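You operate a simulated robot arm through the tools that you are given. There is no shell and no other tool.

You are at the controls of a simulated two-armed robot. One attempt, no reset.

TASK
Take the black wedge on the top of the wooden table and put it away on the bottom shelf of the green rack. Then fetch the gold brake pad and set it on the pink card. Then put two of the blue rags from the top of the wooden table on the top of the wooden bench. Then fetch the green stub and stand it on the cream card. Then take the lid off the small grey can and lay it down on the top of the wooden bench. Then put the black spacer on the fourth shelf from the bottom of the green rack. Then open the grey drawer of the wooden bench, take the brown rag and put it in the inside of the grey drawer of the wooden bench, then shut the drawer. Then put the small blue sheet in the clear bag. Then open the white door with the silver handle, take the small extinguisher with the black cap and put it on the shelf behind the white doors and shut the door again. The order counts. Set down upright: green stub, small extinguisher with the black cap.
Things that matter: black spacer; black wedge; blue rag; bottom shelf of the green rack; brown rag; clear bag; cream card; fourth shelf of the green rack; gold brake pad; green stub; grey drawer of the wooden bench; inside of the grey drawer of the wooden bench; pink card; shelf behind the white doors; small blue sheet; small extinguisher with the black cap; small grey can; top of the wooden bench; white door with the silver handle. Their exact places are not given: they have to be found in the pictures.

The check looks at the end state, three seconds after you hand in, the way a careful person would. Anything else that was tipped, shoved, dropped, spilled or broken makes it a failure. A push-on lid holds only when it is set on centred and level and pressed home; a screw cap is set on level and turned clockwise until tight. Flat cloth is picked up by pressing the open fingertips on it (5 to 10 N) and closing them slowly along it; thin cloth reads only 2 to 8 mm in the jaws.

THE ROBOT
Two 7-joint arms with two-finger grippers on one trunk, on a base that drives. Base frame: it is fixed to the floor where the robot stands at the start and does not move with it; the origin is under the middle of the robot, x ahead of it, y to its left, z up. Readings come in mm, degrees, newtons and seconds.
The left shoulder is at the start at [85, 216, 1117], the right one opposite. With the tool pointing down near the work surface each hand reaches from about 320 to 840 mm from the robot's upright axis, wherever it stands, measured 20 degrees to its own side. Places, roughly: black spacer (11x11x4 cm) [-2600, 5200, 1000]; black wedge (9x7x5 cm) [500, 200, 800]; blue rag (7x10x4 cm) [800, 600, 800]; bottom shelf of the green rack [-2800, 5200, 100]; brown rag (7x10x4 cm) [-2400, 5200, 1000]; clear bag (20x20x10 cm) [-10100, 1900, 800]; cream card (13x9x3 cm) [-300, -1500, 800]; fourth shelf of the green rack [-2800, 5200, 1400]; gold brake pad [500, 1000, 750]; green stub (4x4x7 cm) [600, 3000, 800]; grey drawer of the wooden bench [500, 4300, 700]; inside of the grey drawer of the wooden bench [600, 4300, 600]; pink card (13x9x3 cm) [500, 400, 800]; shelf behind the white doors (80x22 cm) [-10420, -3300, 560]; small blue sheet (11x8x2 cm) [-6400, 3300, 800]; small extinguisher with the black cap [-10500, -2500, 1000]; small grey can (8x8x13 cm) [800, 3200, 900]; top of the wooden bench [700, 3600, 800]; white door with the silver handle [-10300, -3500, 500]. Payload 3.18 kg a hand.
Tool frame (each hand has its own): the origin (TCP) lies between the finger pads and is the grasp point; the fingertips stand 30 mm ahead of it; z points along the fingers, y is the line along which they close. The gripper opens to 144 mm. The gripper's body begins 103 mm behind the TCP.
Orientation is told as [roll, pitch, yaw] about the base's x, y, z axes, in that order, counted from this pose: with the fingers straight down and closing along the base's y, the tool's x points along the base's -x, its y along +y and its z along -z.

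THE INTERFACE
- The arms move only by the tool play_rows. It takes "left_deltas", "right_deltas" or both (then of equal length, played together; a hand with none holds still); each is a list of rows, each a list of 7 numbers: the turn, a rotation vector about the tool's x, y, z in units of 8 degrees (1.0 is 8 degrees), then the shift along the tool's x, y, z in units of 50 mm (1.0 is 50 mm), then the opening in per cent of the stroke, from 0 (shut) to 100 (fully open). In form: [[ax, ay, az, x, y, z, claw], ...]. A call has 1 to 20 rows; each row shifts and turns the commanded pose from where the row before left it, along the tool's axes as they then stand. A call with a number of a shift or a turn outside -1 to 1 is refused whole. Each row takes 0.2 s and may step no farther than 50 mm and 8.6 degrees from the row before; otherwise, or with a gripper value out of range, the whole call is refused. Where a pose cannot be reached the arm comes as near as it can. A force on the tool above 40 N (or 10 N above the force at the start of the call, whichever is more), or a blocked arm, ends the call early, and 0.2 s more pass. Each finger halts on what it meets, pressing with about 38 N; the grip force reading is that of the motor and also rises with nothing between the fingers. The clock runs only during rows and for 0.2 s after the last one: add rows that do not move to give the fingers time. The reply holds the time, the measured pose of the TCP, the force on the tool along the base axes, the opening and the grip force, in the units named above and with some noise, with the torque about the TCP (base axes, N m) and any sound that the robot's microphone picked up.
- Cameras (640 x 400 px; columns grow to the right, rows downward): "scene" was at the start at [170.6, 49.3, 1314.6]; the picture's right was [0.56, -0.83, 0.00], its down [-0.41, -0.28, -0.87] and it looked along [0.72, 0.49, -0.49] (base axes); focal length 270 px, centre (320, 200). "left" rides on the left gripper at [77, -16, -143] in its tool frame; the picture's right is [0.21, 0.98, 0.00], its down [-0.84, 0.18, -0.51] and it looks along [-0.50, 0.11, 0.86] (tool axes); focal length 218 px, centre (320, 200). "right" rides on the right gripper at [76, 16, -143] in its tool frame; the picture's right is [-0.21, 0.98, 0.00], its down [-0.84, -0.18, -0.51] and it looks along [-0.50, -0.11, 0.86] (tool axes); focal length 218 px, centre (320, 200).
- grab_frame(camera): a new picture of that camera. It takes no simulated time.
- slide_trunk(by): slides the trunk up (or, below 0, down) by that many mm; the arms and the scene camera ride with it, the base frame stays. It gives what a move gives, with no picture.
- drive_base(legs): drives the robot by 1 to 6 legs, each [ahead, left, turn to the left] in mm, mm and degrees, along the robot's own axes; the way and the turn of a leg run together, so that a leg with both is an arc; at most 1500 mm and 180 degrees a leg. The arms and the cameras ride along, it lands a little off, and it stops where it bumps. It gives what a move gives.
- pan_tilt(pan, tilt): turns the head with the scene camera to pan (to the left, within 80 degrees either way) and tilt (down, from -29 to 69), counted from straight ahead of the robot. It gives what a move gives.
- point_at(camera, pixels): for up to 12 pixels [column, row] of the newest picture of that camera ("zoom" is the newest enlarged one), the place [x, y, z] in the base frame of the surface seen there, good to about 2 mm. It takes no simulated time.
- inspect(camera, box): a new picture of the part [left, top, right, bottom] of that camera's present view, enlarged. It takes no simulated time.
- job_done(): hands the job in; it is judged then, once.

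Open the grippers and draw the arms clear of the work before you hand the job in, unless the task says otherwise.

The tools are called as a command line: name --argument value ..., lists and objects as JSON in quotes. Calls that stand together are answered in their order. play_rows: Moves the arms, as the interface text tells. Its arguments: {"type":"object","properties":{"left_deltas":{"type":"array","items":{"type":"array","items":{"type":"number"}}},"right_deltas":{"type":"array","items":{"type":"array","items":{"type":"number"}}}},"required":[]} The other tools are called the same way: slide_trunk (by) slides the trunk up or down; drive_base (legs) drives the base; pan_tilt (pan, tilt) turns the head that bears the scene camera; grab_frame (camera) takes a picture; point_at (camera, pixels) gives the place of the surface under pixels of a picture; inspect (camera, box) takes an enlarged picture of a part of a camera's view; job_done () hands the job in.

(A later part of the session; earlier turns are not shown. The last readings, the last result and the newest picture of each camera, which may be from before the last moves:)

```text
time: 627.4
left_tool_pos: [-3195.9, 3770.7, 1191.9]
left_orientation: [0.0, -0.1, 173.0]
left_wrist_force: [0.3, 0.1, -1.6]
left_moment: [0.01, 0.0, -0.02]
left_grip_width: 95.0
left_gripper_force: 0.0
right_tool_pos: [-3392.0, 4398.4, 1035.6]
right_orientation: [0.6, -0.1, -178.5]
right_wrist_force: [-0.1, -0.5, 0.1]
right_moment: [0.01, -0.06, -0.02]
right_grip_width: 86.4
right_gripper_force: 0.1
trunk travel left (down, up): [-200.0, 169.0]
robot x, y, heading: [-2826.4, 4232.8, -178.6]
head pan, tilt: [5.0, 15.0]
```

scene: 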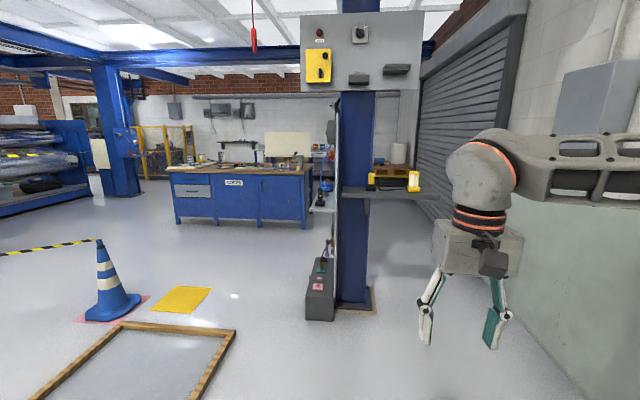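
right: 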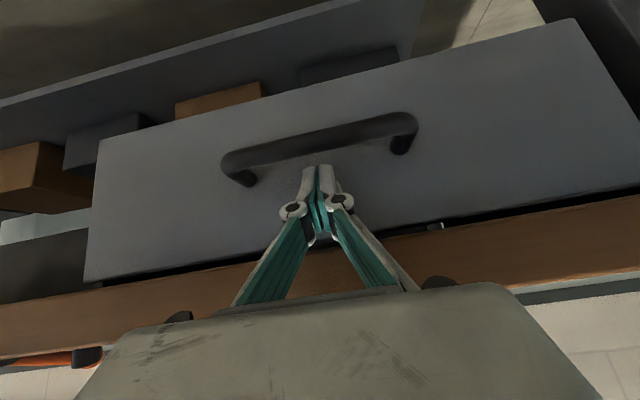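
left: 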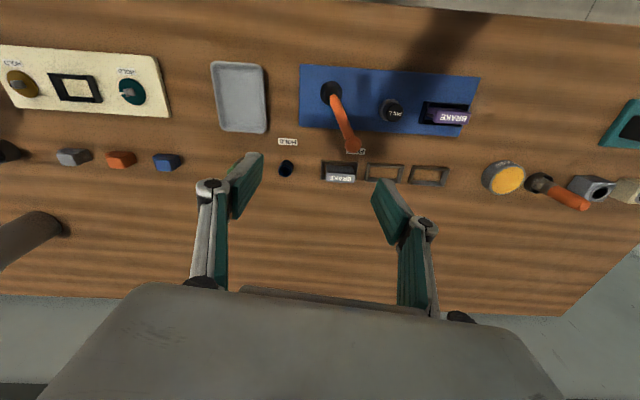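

The north passage is tight because of the ledge end (y≈4760). I look left (south-west) for a better route.

pan_tilt --pan 50 --tilt 15

grab_frame --camera "scene"

inspect --camera "scene" --box '[160, 60, 640, 300]'

```text
time: 628.6
left_tool_pos: [-3196.0, 3771.6, 1192.8]
left_orientation: [0.1, -0.2, 173.1]
left_wrist_force: [0.1, -0.3, 0.4]
left_moment: [0.0, -0.01, 0.05]
left_grip_width: 94.8
left_gripper_force: 0.1
right_tool_pos: [-3390.6, 4399.7, 1036.5]
right_orientation: [0.8, -0.3, -178.6]
right_wrist_force: [0.7, -0.1, 0.0]
right_moment: [0.0, -0.02, -0.01]
right_grip_width: 86.6
right_gripper_force: 0.1
trunk travel left (down, up): [-200.0, 169.0]
robot x, y, heading: [-2826.1, 4234.5, -178.8]
head pan, tilt: [50.0, 15.0]
```

```text
taken
```

scene: 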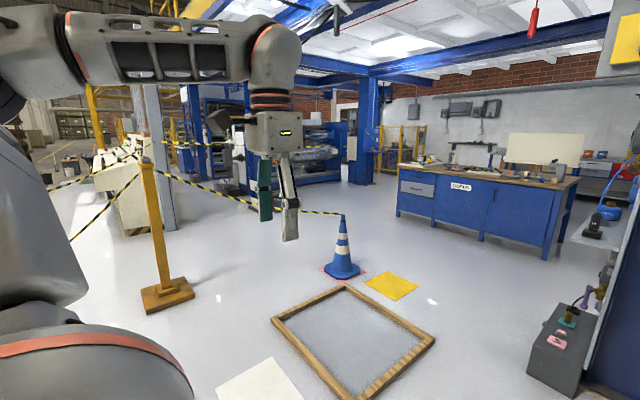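

```text
1.33 times, centred on (400, 180) of scene
```

zoom: 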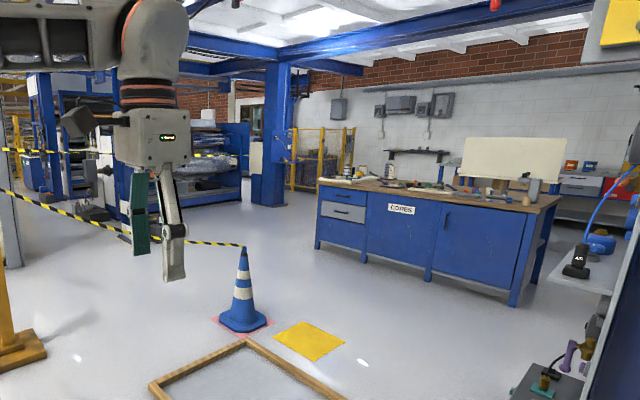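

The only pinch in the south gap is between the frame's corner (−4442,3498) and the box corner (−4641,3957), 500 mm apart. I measure my base's real width with the hand cameras.

grab_frame --camera "left"

grab_frame --camera "right"

```text
taken
```

left: 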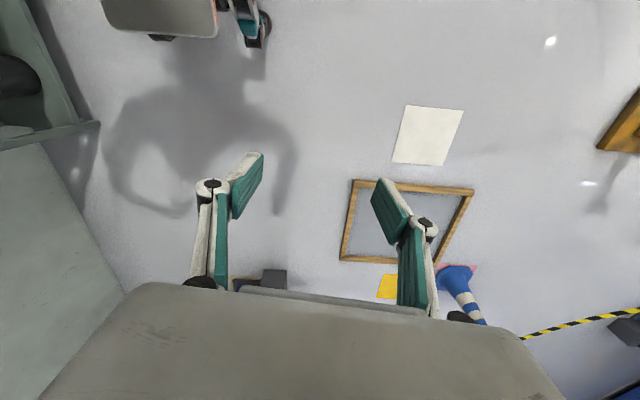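

```text
taken
```

right: 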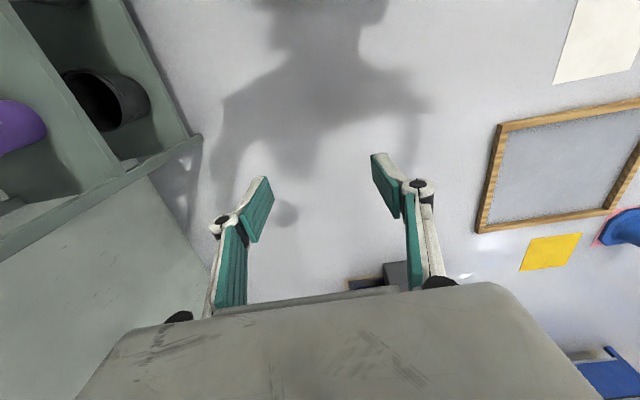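

The base's front shows at the top of the left picture; I measure its edges and wheels.

point_at --camera "left" --pixels '[[105, 8], [214, 15], [268, 22], [262, 40], [245, 42], [160, 33], [250, 20], [225, 5], [270, 12]]'

inspect --camera "left" --box '[80, 0, 300, 100]'

```text
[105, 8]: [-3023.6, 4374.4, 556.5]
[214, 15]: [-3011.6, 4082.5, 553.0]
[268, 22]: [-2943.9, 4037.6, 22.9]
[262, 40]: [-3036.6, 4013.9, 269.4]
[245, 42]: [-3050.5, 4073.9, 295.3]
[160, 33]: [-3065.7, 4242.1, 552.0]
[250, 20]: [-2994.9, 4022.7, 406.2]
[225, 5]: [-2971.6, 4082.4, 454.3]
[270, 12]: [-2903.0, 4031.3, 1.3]
```

```text
2.91 times, centred on (190, 50) of left
```

zoom: 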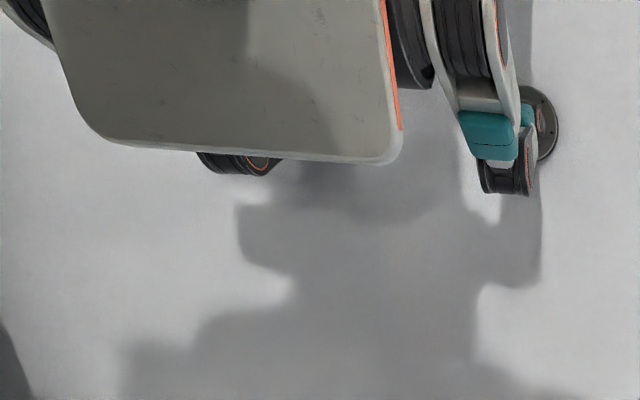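

My base is ~450 wide; the north passage facing −y (arms raised over the lamps) gives >100 mm margins. I retract and raise the right hand, then drive past the rack's end and turn.

play_rows --right_deltas '[[0, 0, 0, 0.6, 0, -0.6, 60], [0, 0, 0, 0.6, 0, -0.6, 60], [0, 0, 0, 0.6, 0, -0.6, 60], [0, 0, 0, 0.6, 0, -0.6, 60], [0, 0, 0, 0, 0, 0, 60]]'

drive_base --legs '[[1200, -110, 0]]'

pan_tilt --pan -10 --tilt 20

grab_frame --camera "scene"

```text
time: 629.8
left_tool_pos: [-3195.8, 3771.2, 1191.0]
left_orientation: [0.1, -0.1, 173.1]
left_wrist_force: [0.3, 0.4, -0.4]
left_moment: [-0.01, -0.01, 0.02]
left_grip_width: 94.8
left_gripper_force: 0.1
right_tool_pos: [-3267.9, 4402.6, 1155.5]
right_orientation: [0.7, -0.2, -178.5]
right_wrist_force: [-0.2, 0.4, 1.3]
right_moment: [0.0, -0.05, 0.02]
right_grip_width: 86.7
right_gripper_force: 0.0
trunk travel left (down, up): [-200.0, 169.0]
robot x, y, heading: [-2823.4, 4239.9, -178.7]
head pan, tilt: [50.0, 15.0]
```

```text
time: 635.9
left_tool_pos: [-4404.8, 3850.0, 1191.0]
left_orientation: [0.1, -0.1, 172.9]
left_wrist_force: [-1.2, -0.3, -0.1]
left_moment: [0.01, 0.01, -0.01]
left_grip_width: 95.0
left_gripper_force: 0.2
right_tool_pos: [-4478.2, 4482.0, 1155.1]
right_orientation: [0.8, -0.3, -178.6]
right_wrist_force: [-0.1, -0.4, 0.0]
right_moment: [-0.03, -0.02, 0.02]
right_grip_width: 86.4
right_gripper_force: 0.1
trunk travel left (down, up): [-200.0, 169.0]
robot x, y, heading: [-4033.3, 4315.5, -178.6]
head pan, tilt: [50.0, 15.0]
```

```text
time: 637.2
left_tool_pos: [-4404.6, 3851.3, 1192.1]
left_orientation: [0.1, -0.2, 172.9]
left_wrist_force: [-0.1, 1.4, -0.4]
left_moment: [0.0, -0.01, -0.02]
left_grip_width: 95.0
left_gripper_force: 0.0
right_tool_pos: [-4477.1, 4482.3, 1156.1]
right_orientation: [0.7, -0.3, -178.6]
right_wrist_force: [0.1, 0.8, 0.5]
right_moment: [0.0, 0.0, 0.02]
right_grip_width: 86.4
right_gripper_force: 0.2
trunk travel left (down, up): [-200.0, 169.0]
robot x, y, heading: [-4035.4, 4319.4, -178.4]
head pan, tilt: [-10.0, 20.0]
```

```text
taken
```

scene: 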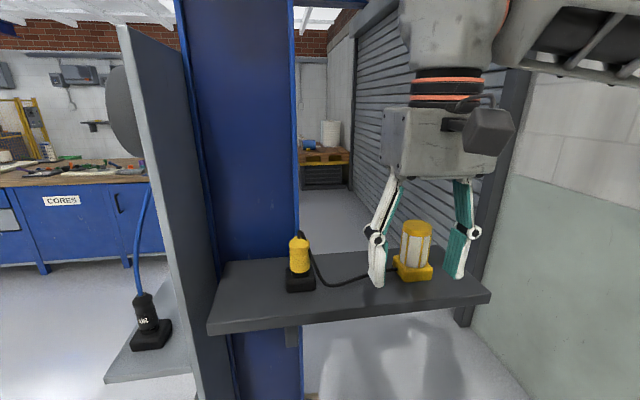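

I measure the ledge end and the column's side plate before turning.

point_at --camera "scene" --pixels '[[488, 292], [215, 325], [160, 120], [185, 250], [240, 150], [130, 60], [415, 225], [300, 240], [150, 340], [470, 315], [515, 100], [125, 370]]'

```text
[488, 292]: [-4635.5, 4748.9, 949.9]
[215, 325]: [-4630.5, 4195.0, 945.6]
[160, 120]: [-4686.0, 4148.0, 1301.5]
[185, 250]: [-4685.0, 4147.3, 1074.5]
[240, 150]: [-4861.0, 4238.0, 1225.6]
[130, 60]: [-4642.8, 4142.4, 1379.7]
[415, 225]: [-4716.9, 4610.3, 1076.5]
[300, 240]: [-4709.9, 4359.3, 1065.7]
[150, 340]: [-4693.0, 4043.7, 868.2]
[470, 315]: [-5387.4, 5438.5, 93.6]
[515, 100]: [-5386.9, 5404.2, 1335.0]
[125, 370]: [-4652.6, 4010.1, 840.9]
```

To keep the right elbow away from the column plate I back up 220 mm before turning to face −y, then reverse toward the shutter wall.

drive_base --legs '[[-260, 0, 0], [0, 0, 88.5]]'

grab_frame --camera "left"

pan_tilt --pan -60 --tilt 25

grab_frame --camera "scene"

```text
time: 642.8
left_tool_pos: [-3320.0, 3937.8, 1192.5]
left_orientation: [0.1, -0.1, -98.9]
left_wrist_force: [0.4, 0.1, 0.8]
left_moment: [-0.02, 0.01, 0.03]
left_grip_width: 94.9
left_gripper_force: 0.0
right_tool_pos: [-3954.1, 3884.3, 1154.5]
right_orientation: [0.7, -0.3, -90.4]
right_wrist_force: [0.2, -0.2, -0.1]
right_moment: [0.02, 0.02, -0.01]
right_grip_width: 86.2
right_gripper_force: 0.1
trunk travel left (down, up): [-200.0, 169.0]
robot x, y, heading: [-3771.5, 4324.0, -90.7]
head pan, tilt: [-10.0, 20.0]
```

```text
taken
```

left: 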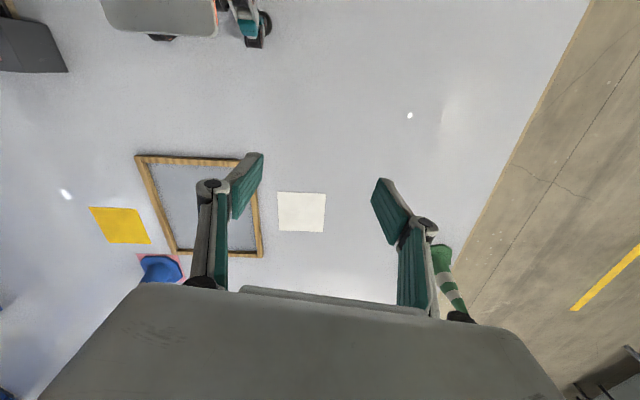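

```text
time: 644.0
left_tool_pos: [-3320.3, 3937.1, 1191.8]
left_orientation: [0.1, -0.2, -99.0]
left_wrist_force: [0.7, -0.1, -0.5]
left_moment: [0.01, -0.01, 0.01]
left_grip_width: 95.1
left_gripper_force: 0.1
right_tool_pos: [-3953.7, 3884.7, 1156.0]
right_orientation: [0.6, -0.2, -90.5]
right_wrist_force: [0.6, -0.9, -0.2]
right_moment: [0.01, -0.03, -0.01]
right_grip_width: 86.3
right_gripper_force: 0.0
trunk travel left (down, up): [-200.0, 169.0]
robot x, y, heading: [-3772.3, 4319.9, -90.6]
head pan, tilt: [-60.0, 25.0]
```

```text
taken
```

scene: 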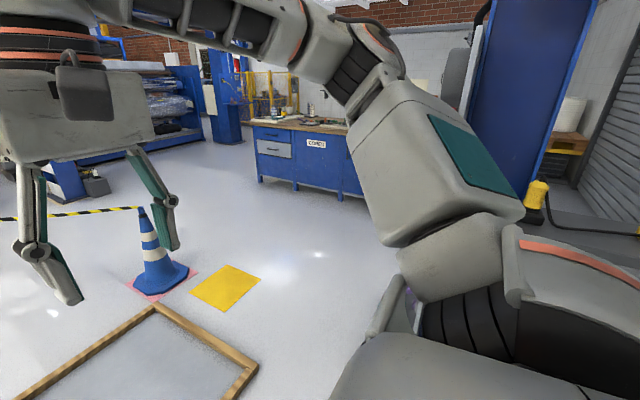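

I measure the right elbow's actual position.

point_at --camera "scene" --pixels '[[402, 70], [385, 35], [365, 60], [440, 100], [395, 50], [515, 215], [370, 110]]'

```text
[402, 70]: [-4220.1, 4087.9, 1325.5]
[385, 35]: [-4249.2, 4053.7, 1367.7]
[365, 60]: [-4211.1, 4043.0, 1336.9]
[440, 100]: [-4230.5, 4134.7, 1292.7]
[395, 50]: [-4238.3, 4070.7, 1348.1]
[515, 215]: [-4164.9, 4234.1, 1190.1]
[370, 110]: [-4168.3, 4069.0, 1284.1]
```

Elbow reaches ~490 mm sideways, as expected. I shift right 178 mm and reverse 735 mm toward the wall.

drive_base --legs '[[0, -178, 0.6], [-735, 0, 0]]'

pan_tilt --pan -45 --tilt 25

grab_frame --camera "scene"

```text
time: 649.3
left_tool_pos: [-3500.6, 4610.9, 1184.7]
left_orientation: [-0.3, 0.9, -98.4]
left_wrist_force: [0.1, -1.1, -0.6]
left_moment: [-0.03, -0.01, -0.01]
left_grip_width: 94.6
left_gripper_force: 0.0
right_tool_pos: [-4135.6, 4552.2, 1152.6]
right_orientation: [0.9, 0.3, -90.1]
right_wrist_force: [0.5, -0.6, -0.5]
right_moment: [0.02, 0.02, -0.01]
right_grip_width: 86.2
right_gripper_force: 0.0
trunk travel left (down, up): [-200.0, 169.0]
robot x, y, heading: [-3955.1, 4994.6, -90.0]
head pan, tilt: [-60.0, 25.0]
stopped in leg 2: the robot was blocked; the commanded pose is now the measured one
```

```text
time: 650.1
left_tool_pos: [-3498.4, 4610.1, 1184.9]
left_orientation: [-0.3, 1.1, -98.2]
left_wrist_force: [0.3, 0.0, 0.6]
left_moment: [0.0, 0.01, 0.04]
left_grip_width: 95.0
left_gripper_force: 0.0
right_tool_pos: [-4131.7, 4549.6, 1150.4]
right_orientation: [0.7, 0.6, -89.8]
right_wrist_force: [-0.5, 0.2, -0.6]
right_moment: [0.03, -0.03, 0.01]
right_grip_width: 86.3
right_gripper_force: 0.1
trunk travel left (down, up): [-200.0, 169.0]
robot x, y, heading: [-3959.9, 5002.9, -89.8]
head pan, tilt: [-45.0, 25.0]
```

```text
taken
```

scene: 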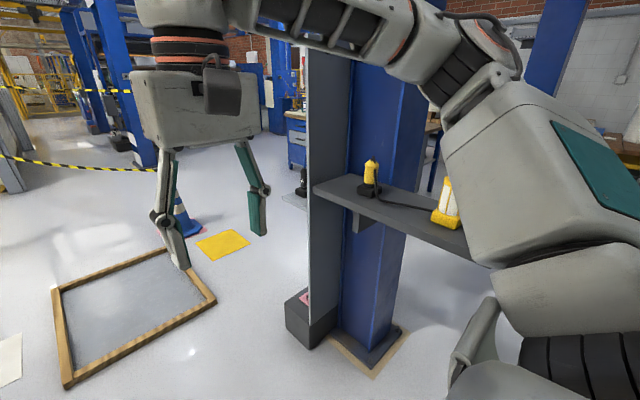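

I was blocked behind at y≈5000 and the robot seems slightly pitched. I ease forward 60 mm and check the pose recovers.

drive_base --legs '[[60, 0, 0]]'

grab_frame --camera "left"

```text
time: 651.1
left_tool_pos: [-3499.8, 4563.1, 1189.3]
left_orientation: [-0.2, 0.3, -98.1]
left_wrist_force: [0.5, -0.1, -0.5]
left_moment: [0.09, 0.02, 0.0]
left_grip_width: 95.3
left_gripper_force: 0.1
right_tool_pos: [-4131.2, 4500.7, 1154.9]
right_orientation: [0.7, 0.0, -89.7]
right_wrist_force: [-0.3, -0.7, -0.6]
right_moment: [0.06, 0.01, 0.02]
right_grip_width: 86.2
right_gripper_force: 0.1
trunk travel left (down, up): [-200.0, 169.0]
robot x, y, heading: [-3957.9, 4937.6, -89.7]
head pan, tilt: [-45.0, 25.0]
```

```text
taken
```

left: 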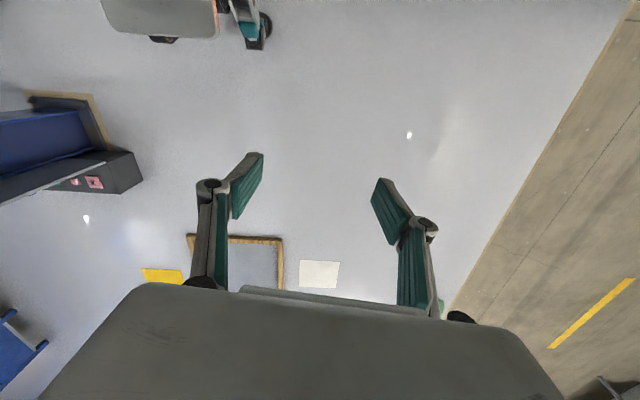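

Pose recovered. To judge the ledge clearance I want to see my own torso's profile: I yaw the right hand outward so its camera looks back at me.

play_rows --right_deltas '[[0, 0, 1, 0, 0, 0, 60], [0, 0, 1, 0, 0, 0, 60], [0, 0, 1, 0, 0, 0, 60], [0, 0, 1, 0, 0, 0, 60], [0, 0, 1, 0, 0, 0, 60], [0, 0, 1, 0, 0, 0, 60], [0, 0, 1, 0, 0, 0, 60], [0, 0, 1, 0, 0, 0, 60], [0, 0, 1, 0, 0, 0, 60], [0, 0, 1, 0, 0, 0, 60], [0, 0, 1, 0, 0, 0, 60], [0, 0, 1, 0, 0, 0, 60], [0, 0, 1, 0, 0, 0, 60], [0, 0, 1, 0, 0, 0, 60], [0, 0, 0, 0, 0, 0, 60]]'

grab_frame --camera "right"

```text
time: 654.3
left_tool_pos: [-3497.4, 4565.6, 1189.6]
left_orientation: [-0.2, 0.4, -98.1]
left_wrist_force: [-0.7, -0.3, 0.4]
left_moment: [0.04, -0.01, -0.01]
left_grip_width: 94.8
left_gripper_force: 0.1
right_tool_pos: [-4132.5, 4502.2, 1155.3]
right_orientation: [-0.2, 0.8, 158.2]
right_wrist_force: [1.4, -0.1, -0.3]
right_moment: [0.0, -0.02, -0.01]
right_grip_width: 86.2
right_gripper_force: 0.0
trunk travel left (down, up): [-200.0, 169.0]
robot x, y, heading: [-3955.2, 4941.6, -89.4]
head pan, tilt: [-45.0, 25.0]
```

```text
taken
```

right: 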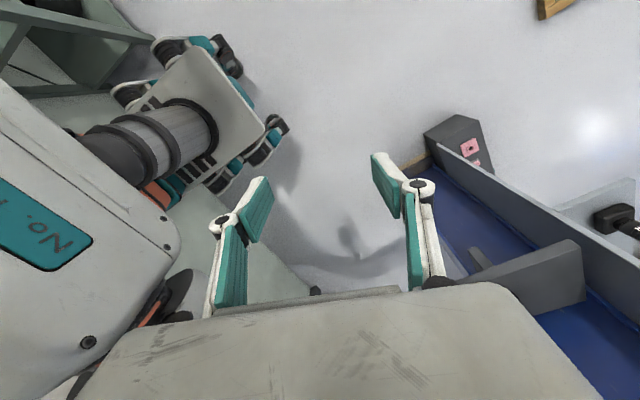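

Now I see my body: a slim cylindrical column over the base slab, and the chest above. I measure the column and the chest's lower front.

point_at --camera "right" --pixels '[[215, 140], [200, 165], [175, 175], [155, 185], [175, 220], [178, 245], [165, 280], [260, 125], [235, 65], [130, 100], [285, 125], [215, 188]]'

inspect --camera "right" --box '[0, 20, 320, 330]'

```text
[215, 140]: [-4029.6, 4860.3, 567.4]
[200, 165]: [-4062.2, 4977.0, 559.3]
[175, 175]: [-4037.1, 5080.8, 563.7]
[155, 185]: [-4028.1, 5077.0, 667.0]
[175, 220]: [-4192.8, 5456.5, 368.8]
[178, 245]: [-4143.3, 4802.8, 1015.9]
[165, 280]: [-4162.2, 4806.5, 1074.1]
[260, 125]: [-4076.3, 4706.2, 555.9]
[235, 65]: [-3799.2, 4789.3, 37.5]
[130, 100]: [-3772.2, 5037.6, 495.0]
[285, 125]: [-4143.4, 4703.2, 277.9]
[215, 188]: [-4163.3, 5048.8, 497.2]
```

```text
1.29 times, centred on (160, 175) of right
```

zoom: 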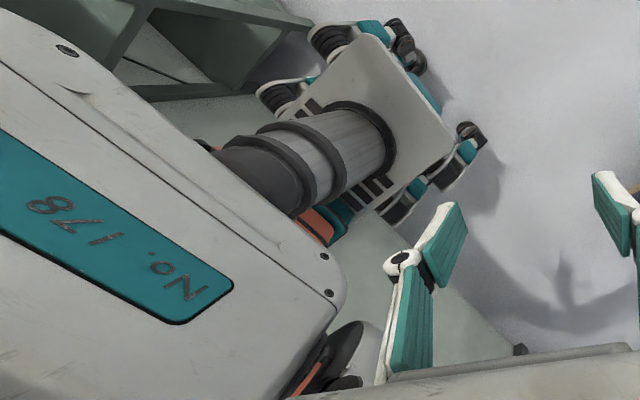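

My trunk is a slim column (r≈105) with the chest bottom at z≈1016, above the ledge. So a lane at y≈4915 is safe. I turn the hand back and drive sideways in steps.

play_rows --right_deltas '[[0, 0, -1, 0, 0, 0, 60], [0, 0, -1, 0, 0, 0, 60], [0, 0, -1, 0, 0, 0, 60], [0, 0, -1, 0, 0, 0, 60], [0, 0, -1, 0, 0, 0, 60], [0, 0, -1, 0, 0, 0, 60], [0, 0, -1, 0, 0, 0, 60], [0, 0, -1, 0, 0, 0, 60], [0, 0, -1, 0, 0, 0, 60], [0, 0, -1, 0, 0, 0, 60], [0, 0, -1, 0, 0, 0, 60], [0, 0, -1, 0, 0, 0, 60], [0, 0, -1, 0, 0, 0, 60], [0, 0, 0, 0.5, 0, -0.3, 60], [0, 0, 0, 0.5, 0, -0.2, 60]]'

drive_base --legs '[[28, 0, -0.5], [0, -350, 0]]'

grab_frame --camera "scene"

```text
time: 657.5
left_tool_pos: [-3497.9, 4564.3, 1189.3]
left_orientation: [-0.1, 0.2, -98.1]
left_wrist_force: [0.3, 0.2, -0.2]
left_moment: [0.03, 0.01, 0.01]
left_grip_width: 95.1
left_gripper_force: 0.0
right_tool_pos: [-4123.8, 4553.1, 1182.8]
right_orientation: [0.8, -0.1, -97.5]
right_wrist_force: [-0.3, 0.5, -0.2]
right_moment: [-0.03, -0.05, 0.02]
right_grip_width: 86.6
right_gripper_force: 0.1
trunk travel left (down, up): [-200.0, 169.0]
robot x, y, heading: [-3958.2, 4944.7, -89.6]
head pan, tilt: [-45.0, 25.0]
```

```text
time: 661.5
left_tool_pos: [-3848.3, 4533.9, 1189.2]
left_orientation: [-0.2, 0.3, -98.3]
left_wrist_force: [0.3, 0.0, -0.5]
left_moment: [0.03, 0.0, 0.0]
left_grip_width: 95.2
left_gripper_force: 0.2
right_tool_pos: [-4474.3, 4524.6, 1179.7]
right_orientation: [0.8, 0.0, -97.9]
right_wrist_force: [-0.1, -0.4, 0.0]
right_moment: [-0.01, 0.01, 0.01]
right_grip_width: 86.8
right_gripper_force: 0.0
trunk travel left (down, up): [-200.0, 169.0]
robot x, y, heading: [-4307.7, 4913.4, -89.7]
head pan, tilt: [-45.0, 25.0]
```

```text
taken
```

scene: 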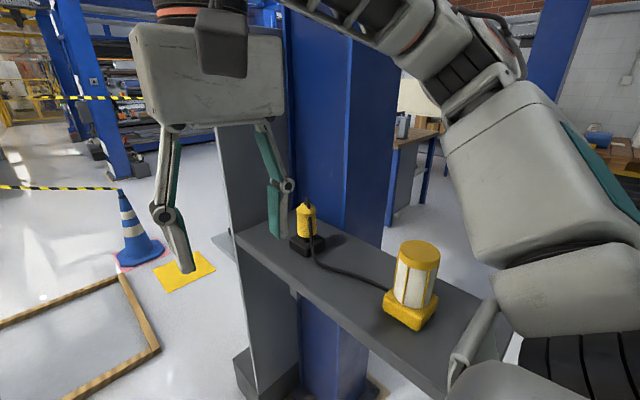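

Clear so far. I continue sideways 350 mm.

drive_base --legs '[[0, -330, 0]]'

grab_frame --camera "scene"

grab_frame --camera "right"

```text
time: 665.0
left_tool_pos: [-4178.7, 4533.7, 1189.3]
left_orientation: [-0.3, 0.3, -98.3]
left_wrist_force: [0.1, 0.0, -0.3]
left_moment: [0.0, 0.01, 0.02]
left_grip_width: 94.9
left_gripper_force: 0.1
right_tool_pos: [-4804.8, 4524.0, 1182.2]
right_orientation: [0.8, 0.0, -98.0]
right_wrist_force: [-0.4, 0.3, 0.7]
right_moment: [-0.04, 0.0, -0.01]
right_grip_width: 86.2
right_gripper_force: 0.0
trunk travel left (down, up): [-200.0, 169.0]
robot x, y, heading: [-4637.4, 4914.8, -89.8]
head pan, tilt: [-45.0, 25.0]
```

```text
taken
```

scene: 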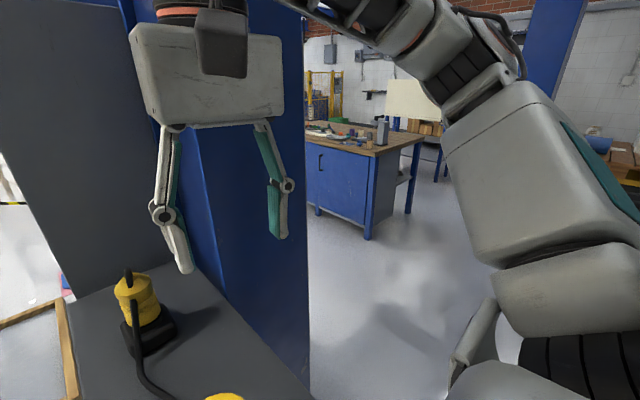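

```text
taken
```

right: 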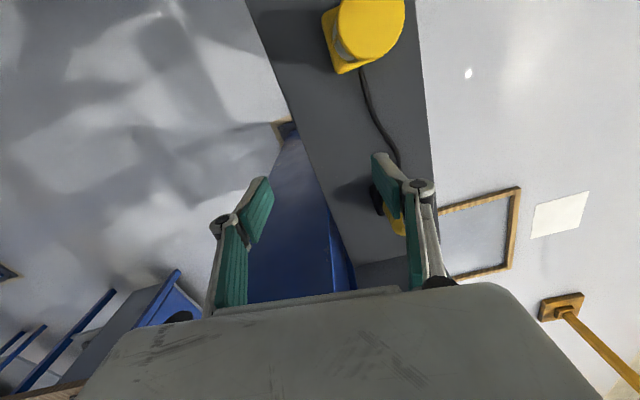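

Passing over the ledge with room. Another 330 mm.

drive_base --legs '[[0, -330, 0]]'

grab_frame --camera "left"

pan_tilt --pan -70 --tilt 20

grab_frame --camera "scene"

```text
time: 668.5
left_tool_pos: [-4511.4, 4530.8, 1190.2]
left_orientation: [-0.3, 0.2, -98.4]
left_wrist_force: [-0.6, -0.1, 0.9]
left_moment: [-0.01, 0.04, 0.0]
left_grip_width: 95.0
left_gripper_force: 0.0
right_tool_pos: [-5136.8, 4522.6, 1180.7]
right_orientation: [0.8, -0.1, -98.0]
right_wrist_force: [0.2, -0.3, 0.1]
right_moment: [0.0, -0.02, -0.02]
right_grip_width: 86.5
right_gripper_force: 0.0
trunk travel left (down, up): [-200.0, 169.0]
robot x, y, heading: [-4965.1, 4915.6, -89.8]
head pan, tilt: [-45.0, 25.0]
```

```text
taken
```

left: 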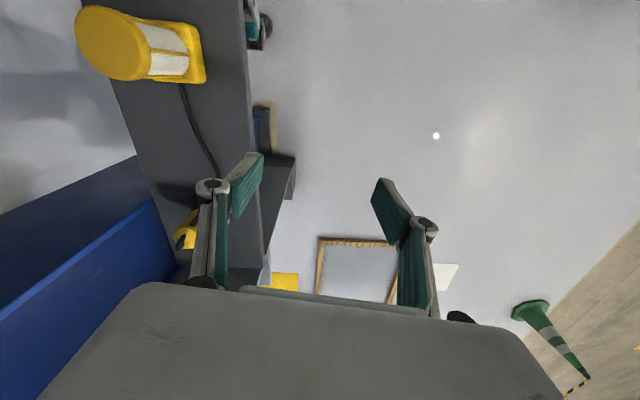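

```text
time: 669.4
left_tool_pos: [-4510.6, 4531.5, 1190.4]
left_orientation: [-0.3, 0.3, -98.3]
left_wrist_force: [0.7, -0.3, -0.2]
left_moment: [-0.01, 0.01, -0.02]
left_grip_width: 95.2
left_gripper_force: 0.0
right_tool_pos: [-5136.5, 4523.8, 1181.3]
right_orientation: [0.7, 0.0, -97.9]
right_wrist_force: [0.5, 0.4, 0.2]
right_moment: [0.0, 0.04, 0.03]
right_grip_width: 86.3
right_gripper_force: 0.0
trunk travel left (down, up): [-200.0, 169.0]
robot x, y, heading: [-4964.6, 4913.5, -89.9]
head pan, tilt: [-70.0, 20.0]
```

```text
taken
```

scene: 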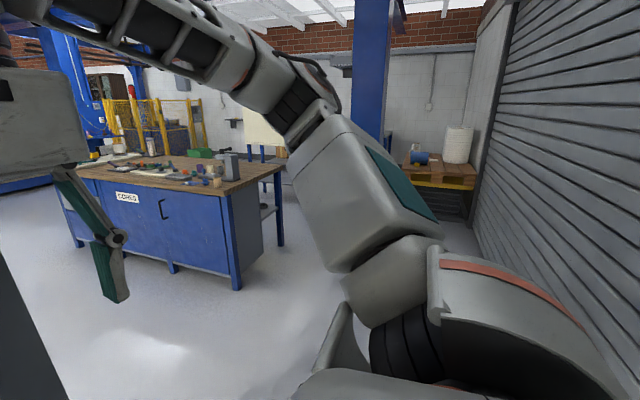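

Past the ledge. I continue 360 mm to clear the column before heading toward the blue workbench.

drive_base --legs '[[0, -380, 0]]'

pan_tilt --pan -40 --tilt 20

grab_frame --camera "scene"

```text
time: 673.2
left_tool_pos: [-4886.3, 4530.1, 1189.0]
left_orientation: [-0.2, 0.3, -98.4]
left_wrist_force: [0.0, -0.1, 0.2]
left_moment: [-0.01, -0.03, -0.02]
left_grip_width: 94.9
left_gripper_force: 0.1
right_tool_pos: [-5512.2, 4522.7, 1180.8]
right_orientation: [0.7, 0.0, -97.9]
right_wrist_force: [-0.3, -0.5, -0.2]
right_moment: [-0.01, 0.01, 0.0]
right_grip_width: 86.3
right_gripper_force: 0.1
trunk travel left (down, up): [-200.0, 169.0]
robot x, y, heading: [-5343.0, 4911.1, -89.7]
head pan, tilt: [-70.0, 20.0]
```

```text
time: 674.2
left_tool_pos: [-4885.3, 4530.4, 1189.0]
left_orientation: [-0.2, 0.4, -98.4]
left_wrist_force: [0.0, -0.4, 0.1]
left_moment: [-0.01, 0.03, -0.03]
left_grip_width: 95.0
left_gripper_force: 0.1
right_tool_pos: [-5511.3, 4522.6, 1181.1]
right_orientation: [0.7, -0.2, -97.9]
right_wrist_force: [-0.8, -0.5, 0.5]
right_moment: [-0.02, 0.01, 0.01]
right_grip_width: 86.2
right_gripper_force: 0.0
trunk travel left (down, up): [-200.0, 169.0]
robot x, y, heading: [-5343.2, 4912.7, -89.9]
head pan, tilt: [-40.0, 20.0]
```

```text
taken
```

scene: 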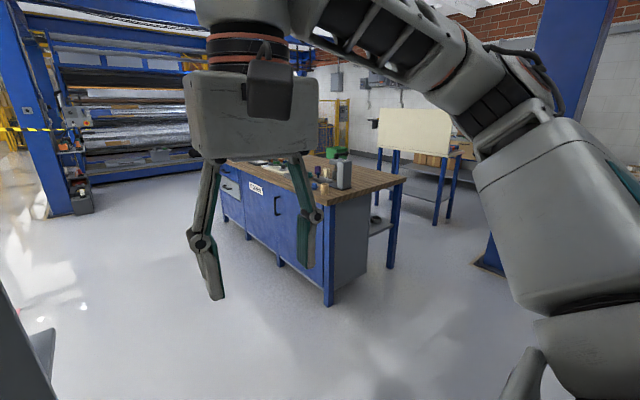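

I shift right 220 mm more so my left arm clears the column, then go forward 700 mm and turn to face the bench.

drive_base --legs '[[0, -220, 0], [700, 0, 0], [0, 0, -90]]'

pan_tilt --pan 15 --tilt 25

grab_frame --camera "scene"

```text
time: 678.0
left_tool_pos: [-5103.7, 4383.2, 1189.9]
left_orientation: [-0.7, 1.2, -96.5]
left_wrist_force: [-0.7, 2.0, 1.2]
left_moment: [-0.08, -0.07, 0.11]
left_grip_width: 94.6
left_gripper_force: 0.1
right_tool_pos: [-5728.9, 4366.7, 1180.9]
right_orientation: [0.7, 0.0, -98.0]
right_wrist_force: [-1.2, 0.5, 0.3]
right_moment: [-0.02, -0.03, 0.01]
right_grip_width: 86.4
right_gripper_force: 0.0
trunk travel left (down, up): [-200.0, 169.0]
robot x, y, heading: [-5559.1, 4756.5, -89.9]
head pan, tilt: [-40.0, 20.0]
stopped in leg 2: the force on the tool passed its limit at 102 N (the readings are from after the stop); the commanded pose is now the measured one
```

```text
time: 679.2
left_tool_pos: [-5103.4, 4383.9, 1188.2]
left_orientation: [-0.8, 1.3, -96.7]
left_wrist_force: [0.3, 3.6, -0.9]
left_moment: [-0.06, 0.08, 0.19]
left_grip_width: 94.4
left_gripper_force: 0.0
right_tool_pos: [-5728.7, 4368.6, 1181.2]
right_orientation: [0.7, 0.0, -98.1]
right_wrist_force: [0.4, 0.2, 0.7]
right_moment: [-0.02, 0.0, -0.03]
right_grip_width: 86.4
right_gripper_force: 0.1
trunk travel left (down, up): [-200.0, 169.0]
robot x, y, heading: [-5559.3, 4758.3, -89.7]
head pan, tilt: [15.0, 25.0]
```

```text
taken
```

scene: 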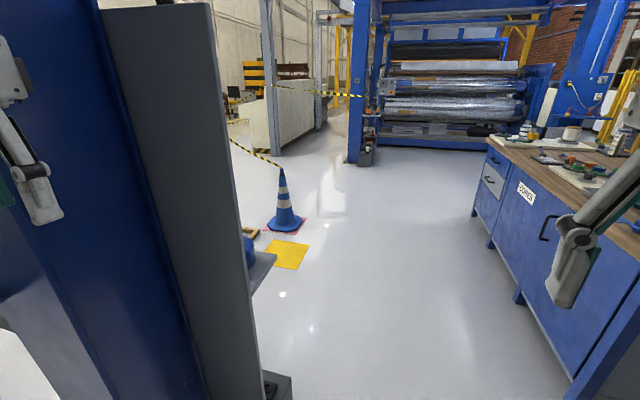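

My left hand touched the column (stopped). I back off 80 mm and measure how far the column and plate extend.

drive_base --legs '[[-90, 0, 0]]'

grab_frame --camera "scene"

grab_frame --camera "left"

point_at --camera "scene" --pixels '[[205, 60], [235, 200], [120, 60], [150, 250], [90, 100], [60, 250], [265, 265], [285, 380], [250, 330]]'

```text
time: 680.3
left_tool_pos: [-5103.2, 4475.1, 1190.0]
left_orientation: [-0.7, 1.4, -96.6]
left_wrist_force: [0.1, 0.4, 0.3]
left_moment: [-0.05, 0.01, 0.01]
left_grip_width: 95.0
left_gripper_force: 0.0
right_tool_pos: [-5729.5, 4459.2, 1181.2]
right_orientation: [0.7, 0.0, -97.9]
right_wrist_force: [0.1, 0.5, 0.5]
right_moment: [-0.02, 0.01, -0.01]
right_grip_width: 86.5
right_gripper_force: 0.1
trunk travel left (down, up): [-200.0, 169.0]
robot x, y, heading: [-5560.8, 4851.5, -90.0]
head pan, tilt: [15.0, 25.0]
```

```text
taken
```

scene: 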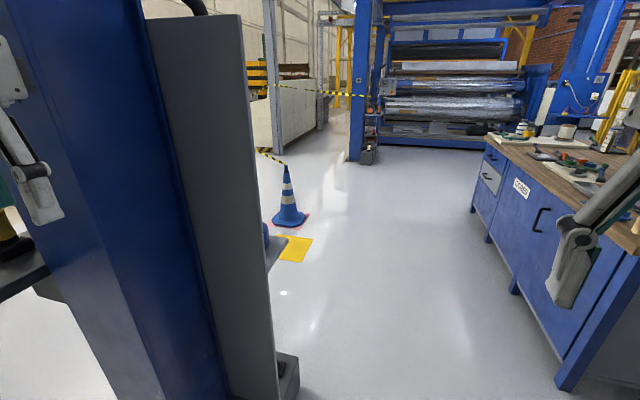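

```text
taken
```

left: 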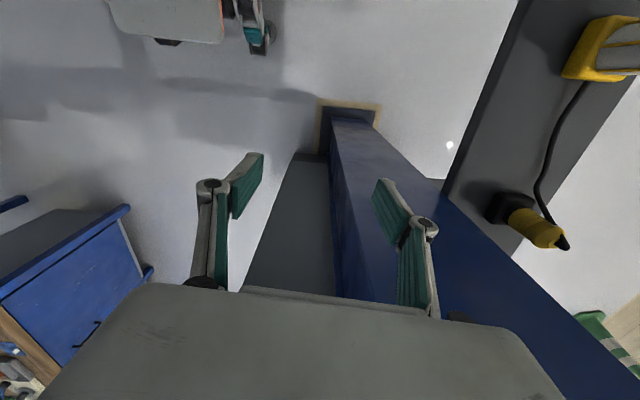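

```text
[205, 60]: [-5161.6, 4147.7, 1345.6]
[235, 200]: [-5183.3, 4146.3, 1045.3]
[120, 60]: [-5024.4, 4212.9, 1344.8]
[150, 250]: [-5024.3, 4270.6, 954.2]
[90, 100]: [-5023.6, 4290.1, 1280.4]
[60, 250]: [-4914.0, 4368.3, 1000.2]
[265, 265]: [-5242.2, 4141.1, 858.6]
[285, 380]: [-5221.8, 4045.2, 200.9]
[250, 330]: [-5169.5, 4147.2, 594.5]
```

Column spans x to −5024 and its plate to −5190. I move right 270 mm, then forward and turn.

drive_base --legs '[[0, -270, 0], [600, 0, 0]]'

drive_base --legs '[[0, 0, -90]]'

pan_tilt --pan 10 --tilt 30

grab_frame --camera "scene"

```text
time: 686.2
left_tool_pos: [-5365.6, 3874.7, 1189.7]
left_orientation: [-0.6, 1.2, -96.6]
left_wrist_force: [-0.2, -0.2, 0.9]
left_moment: [-0.03, -0.01, 0.01]
left_grip_width: 95.0
left_gripper_force: 0.0
right_tool_pos: [-5990.2, 3857.8, 1179.8]
right_orientation: [0.8, 0.1, -97.9]
right_wrist_force: [0.1, -0.5, -0.6]
right_moment: [0.03, 0.04, 0.02]
right_grip_width: 86.4
right_gripper_force: 0.0
trunk travel left (down, up): [-200.0, 169.0]
robot x, y, heading: [-5821.9, 4245.9, -89.8]
head pan, tilt: [15.0, 25.0]
```

```text
time: 690.4
left_tool_pos: [-6188.7, 3787.7, 1189.2]
left_orientation: [-0.7, 1.3, 174.1]
left_wrist_force: [-0.3, 0.0, 0.7]
left_moment: [-0.02, 0.01, -0.01]
left_grip_width: 94.8
left_gripper_force: 0.1
right_tool_pos: [-6213.5, 4412.7, 1180.1]
right_orientation: [0.7, -0.1, 172.8]
right_wrist_force: [-0.7, -0.2, -0.4]
right_moment: [-0.02, 0.0, 0.0]
right_grip_width: 86.1
right_gripper_force: 0.1
trunk travel left (down, up): [-200.0, 169.0]
robot x, y, heading: [-5823.9, 4247.5, -179.0]
head pan, tilt: [15.0, 25.0]
```

```text
time: 691.1
left_tool_pos: [-6190.3, 3786.6, 1189.5]
left_orientation: [-0.7, 1.3, 174.0]
left_wrist_force: [0.0, -0.9, 0.9]
left_moment: [-0.01, 0.0, 0.0]
left_grip_width: 94.8
left_gripper_force: 0.1
right_tool_pos: [-6213.2, 4411.7, 1181.1]
right_orientation: [0.8, 0.0, 172.8]
right_wrist_force: [0.1, 0.4, 0.1]
right_moment: [0.0, 0.01, -0.04]
right_grip_width: 86.6
right_gripper_force: 0.1
trunk travel left (down, up): [-200.0, 169.0]
robot x, y, heading: [-5820.1, 4249.5, -178.8]
head pan, tilt: [10.0, 30.0]
```

```text
taken
```

scene: 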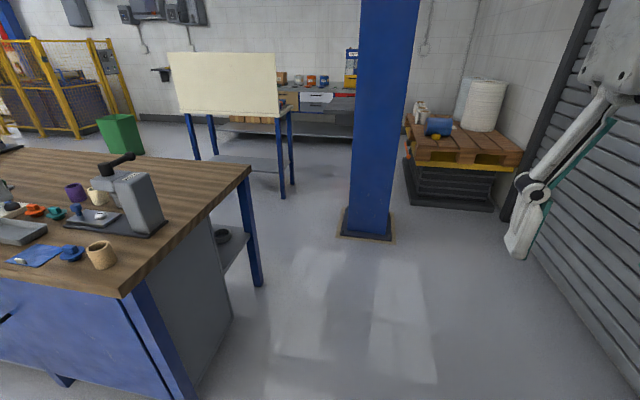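

The small blue sheet lies near the bench's right end. I slide left 1100 mm along the bench front.

drive_base --legs '[[0, 0, -1.2], [0, 1050, 0]]'

pan_tilt --pan -5 --tilt 35

grab_frame --camera "scene"

```text
time: 700.9
left_tool_pos: [-6217.4, 2761.7, 1189.2]
left_orientation: [-0.7, 1.3, 172.1]
left_wrist_force: [0.0, -0.1, -0.9]
left_moment: [-0.01, -0.01, 0.03]
left_grip_width: 94.9
left_gripper_force: 0.1
right_tool_pos: [-6217.9, 3385.7, 1180.8]
right_orientation: [0.7, 0.0, 170.9]
right_wrist_force: [0.8, -0.4, 0.1]
right_moment: [-0.03, -0.02, -0.03]
right_grip_width: 86.5
right_gripper_force: 0.0
trunk travel left (down, up): [-200.0, 169.0]
robot x, y, heading: [-5830.8, 3207.6, 179.2]
head pan, tilt: [10.0, 30.0]
```

```text
time: 701.6
left_tool_pos: [-6216.5, 2761.1, 1189.0]
left_orientation: [-0.8, 1.3, 172.0]
left_wrist_force: [0.0, -0.4, -0.3]
left_moment: [0.02, 0.01, -0.02]
left_grip_width: 95.3
left_gripper_force: 0.2
right_tool_pos: [-6219.3, 3387.1, 1181.1]
right_orientation: [0.8, 0.0, 170.7]
right_wrist_force: [-0.1, -0.1, -0.9]
right_moment: [0.02, -0.02, 0.0]
right_grip_width: 86.4
right_gripper_force: 0.2
trunk travel left (down, up): [-200.0, 169.0]
robot x, y, heading: [-5831.9, 3211.4, 179.0]
head pan, tilt: [-5.0, 35.0]
```

```text
taken
```

scene: 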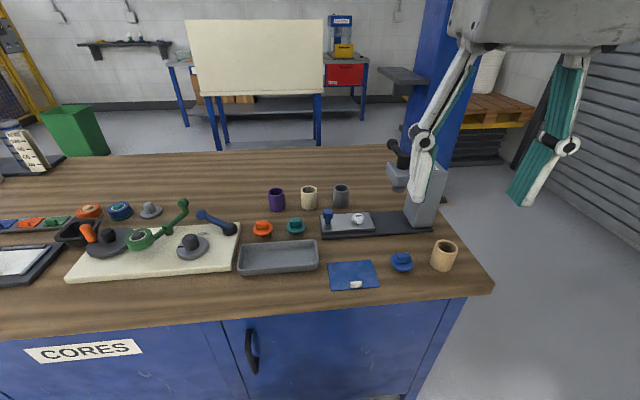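

The small blue sheet is at (353,276) with a white tab. I zoom and measure.

inspect --camera "scene" --box '[310, 240, 470, 310]'

point_at --camera "zoom" --pixels '[[80, 110], [255, 95], [285, 180], [85, 200], [180, 140], [180, 175], [160, 185], [200, 190], [180, 165], [370, 100], [540, 80], [300, 280]]'

```text
4.00 times, centred on (390, 275) of scene
```

zoom: 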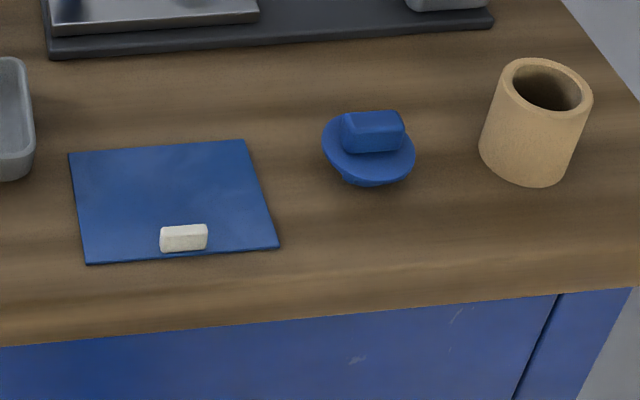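

```text
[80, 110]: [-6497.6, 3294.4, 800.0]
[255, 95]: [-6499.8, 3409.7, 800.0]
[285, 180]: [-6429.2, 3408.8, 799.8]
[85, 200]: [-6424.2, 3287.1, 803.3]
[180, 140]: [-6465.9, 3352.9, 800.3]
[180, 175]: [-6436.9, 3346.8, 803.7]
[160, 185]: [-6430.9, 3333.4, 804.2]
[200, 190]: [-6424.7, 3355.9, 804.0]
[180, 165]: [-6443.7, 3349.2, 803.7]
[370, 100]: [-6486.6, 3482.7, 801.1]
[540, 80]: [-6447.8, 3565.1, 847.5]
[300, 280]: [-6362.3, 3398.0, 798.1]
```

The sheet is a thin plate with a white grip tab at zoom (184,238). I measure the tab and sheet corners.

point_at --camera "zoom" --pixels '[[184, 228], [165, 233], [203, 230], [184, 245], [72, 156], [243, 144], [274, 245], [90, 260], [170, 200], [164, 247], [205, 244]]'

inspect --camera "scene" --box '[340, 275, 370, 295]'

```text
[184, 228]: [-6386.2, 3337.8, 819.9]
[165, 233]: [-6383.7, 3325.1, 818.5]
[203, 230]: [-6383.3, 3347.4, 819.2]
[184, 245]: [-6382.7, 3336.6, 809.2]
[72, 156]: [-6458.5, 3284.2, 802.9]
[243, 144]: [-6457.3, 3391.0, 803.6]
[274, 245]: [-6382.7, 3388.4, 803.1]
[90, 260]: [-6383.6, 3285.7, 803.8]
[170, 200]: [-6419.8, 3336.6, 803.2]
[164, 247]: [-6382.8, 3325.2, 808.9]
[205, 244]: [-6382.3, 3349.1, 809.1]
```

```text
16.00 times, centred on (355, 285) of scene
```

zoom: 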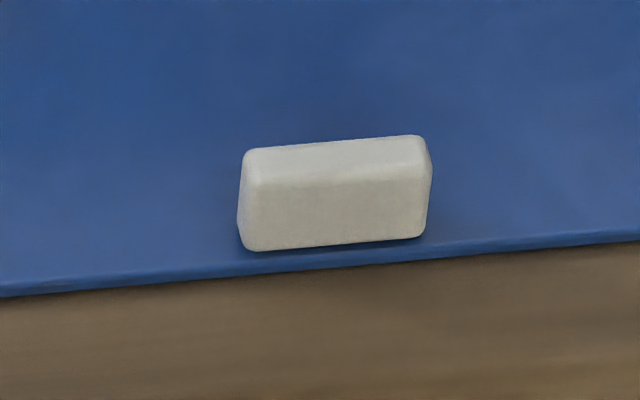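

The tab (≈8×25 mm, top z 820) is at (−6387,3337). I'll grip it across its 8 mm thickness (hand yaw −90°). I adjust the base and rotate the hand.

drive_base --legs '[[35, 64, 1]]'

play_rows --right_deltas '[[0, 0, 1, 0, 0, 0.4, 40], [0, 0, 1, 0, 0, 0.4, 30], [0, 0, 1, 0, 0, 0.4, 30], [0, 0, 1, 0, 0, 0.4, 30], [0, 0, 1, 0, 0, 0.4, 30], [0, 0, 1, 0, 0, 0.4, 30], [0, 0, 1, 0, 0, 0.4, 30], [0, 0, 1, 0, 0, 0.4, 30], [0, 0, 1, 0, 0, 0.4, 30], [0, 0, 1, 0, 0, 0.4, 30], [0, 0, 0.25, 0, 0, 0, 30], [0, 0, 0, 0, 0, 0, 30]]'

grab_frame --camera "right"

grab_frame --camera "scene"

```text
time: 702.9
left_tool_pos: [-6244.4, 2690.7, 1189.7]
left_orientation: [-0.7, 1.3, 173.1]
left_wrist_force: [0.8, -0.1, -0.1]
left_moment: [0.05, -0.03, -0.02]
left_grip_width: 95.0
left_gripper_force: 0.1
right_tool_pos: [-6255.8, 3314.9, 1180.7]
right_orientation: [0.7, 0.0, 171.7]
right_wrist_force: [0.2, -1.1, 0.4]
right_moment: [0.04, -0.01, 0.02]
right_grip_width: 86.4
right_gripper_force: 0.0
trunk travel left (down, up): [-200.0, 169.0]
robot x, y, heading: [-5866.8, 3144.2, 180.1]
head pan, tilt: [-5.0, 35.0]
```

```text
time: 705.5
left_tool_pos: [-6244.4, 2690.3, 1189.8]
left_orientation: [-0.7, 1.3, 173.0]
left_wrist_force: [-0.2, -0.3, 0.1]
left_moment: [-0.01, 0.03, 0.01]
left_grip_width: 95.1
left_gripper_force: 0.1
right_tool_pos: [-6256.1, 3313.5, 981.3]
right_orientation: [0.0, 0.6, 89.7]
right_wrist_force: [-0.1, 0.5, 0.0]
right_moment: [-0.04, -0.02, 0.03]
right_grip_width: 43.1
right_gripper_force: 0.1
trunk travel left (down, up): [-200.0, 169.0]
robot x, y, heading: [-5865.3, 3148.2, 179.9]
head pan, tilt: [-5.0, 35.0]
```

```text
taken
```

right: 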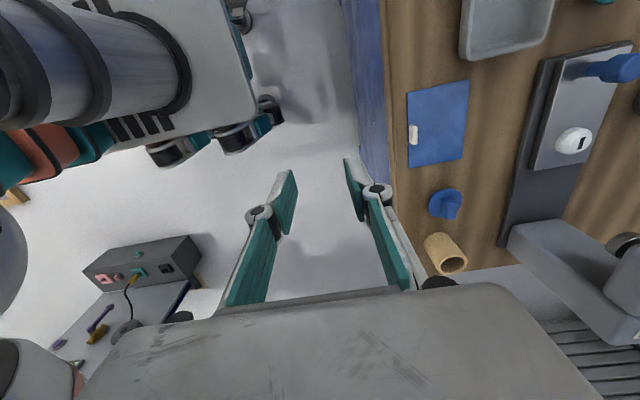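

```text
taken
```

scene: 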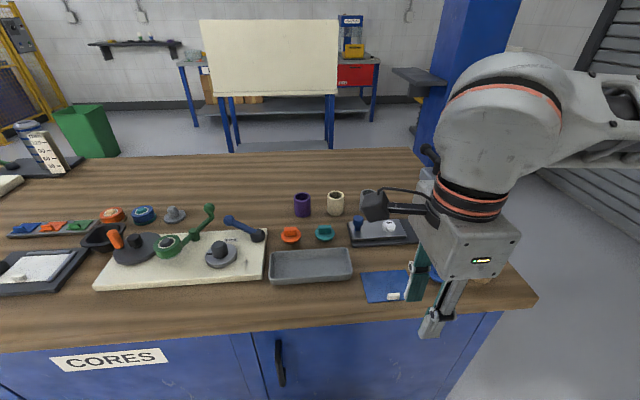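

I move above the tab (2.6 units along the closing axis) and lower to z≈930.

play_rows --right_deltas '[[0, 0, 0, -0.157, 0.873, 0.33, 30], [0, 0, 0, -0.157, 0.873, 0.33, 30], [0, 0, 0, -0.157, 0.873, 0.33, 30], [0, 0, 0, 0, 0, 0, 30]]'

grab_frame --camera "right"

inspect --camera "right" --box '[260, 100, 400, 200]'

```text
time: 706.5
left_tool_pos: [-6244.0, 2691.0, 1190.1]
left_orientation: [-0.7, 1.4, 172.9]
left_wrist_force: [0.7, -0.5, 0.2]
left_moment: [0.01, 0.01, 0.0]
left_grip_width: 95.0
left_gripper_force: 0.1
right_tool_pos: [-6386.8, 3334.1, 932.5]
right_orientation: [0.2, 0.7, 89.8]
right_wrist_force: [0.3, -1.1, 0.2]
right_moment: [0.02, 0.01, -0.01]
right_grip_width: 43.2
right_gripper_force: 0.2
trunk travel left (down, up): [-200.0, 169.0]
robot x, y, heading: [-5868.5, 3144.4, 180.1]
head pan, tilt: [-5.0, 35.0]
```

```text
taken
```

right: 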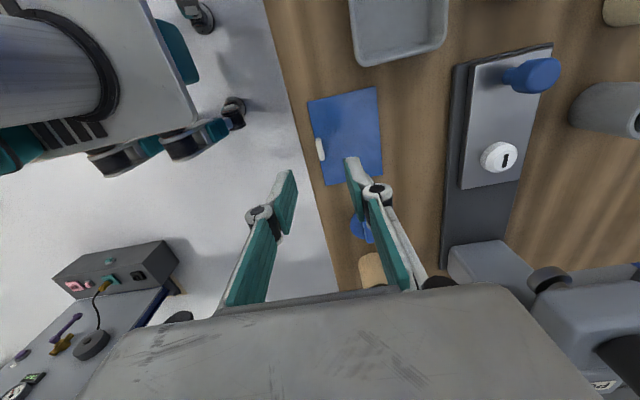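

```text
4.00 times, centred on (330, 150) of right
```

zoom: 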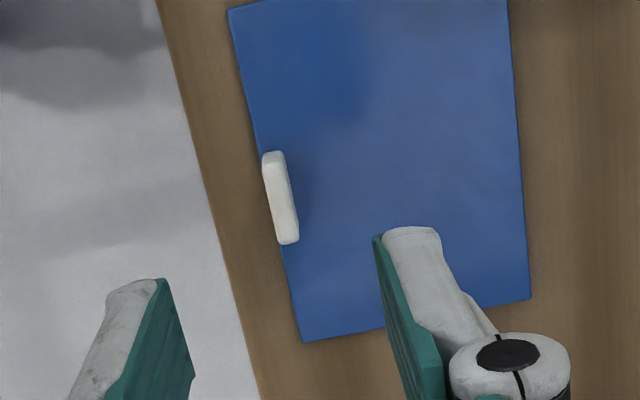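

I measure the tab from above.

point_at --camera "zoom" --pixels '[[273, 158], [281, 198], [290, 236], [265, 175], [293, 220], [420, 150], [200, 180]]'

```text
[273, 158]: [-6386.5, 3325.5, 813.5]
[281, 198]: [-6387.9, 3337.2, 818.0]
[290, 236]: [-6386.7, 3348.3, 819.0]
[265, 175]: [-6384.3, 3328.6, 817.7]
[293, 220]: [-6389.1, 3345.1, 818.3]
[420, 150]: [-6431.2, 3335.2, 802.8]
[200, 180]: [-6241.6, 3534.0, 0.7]
```

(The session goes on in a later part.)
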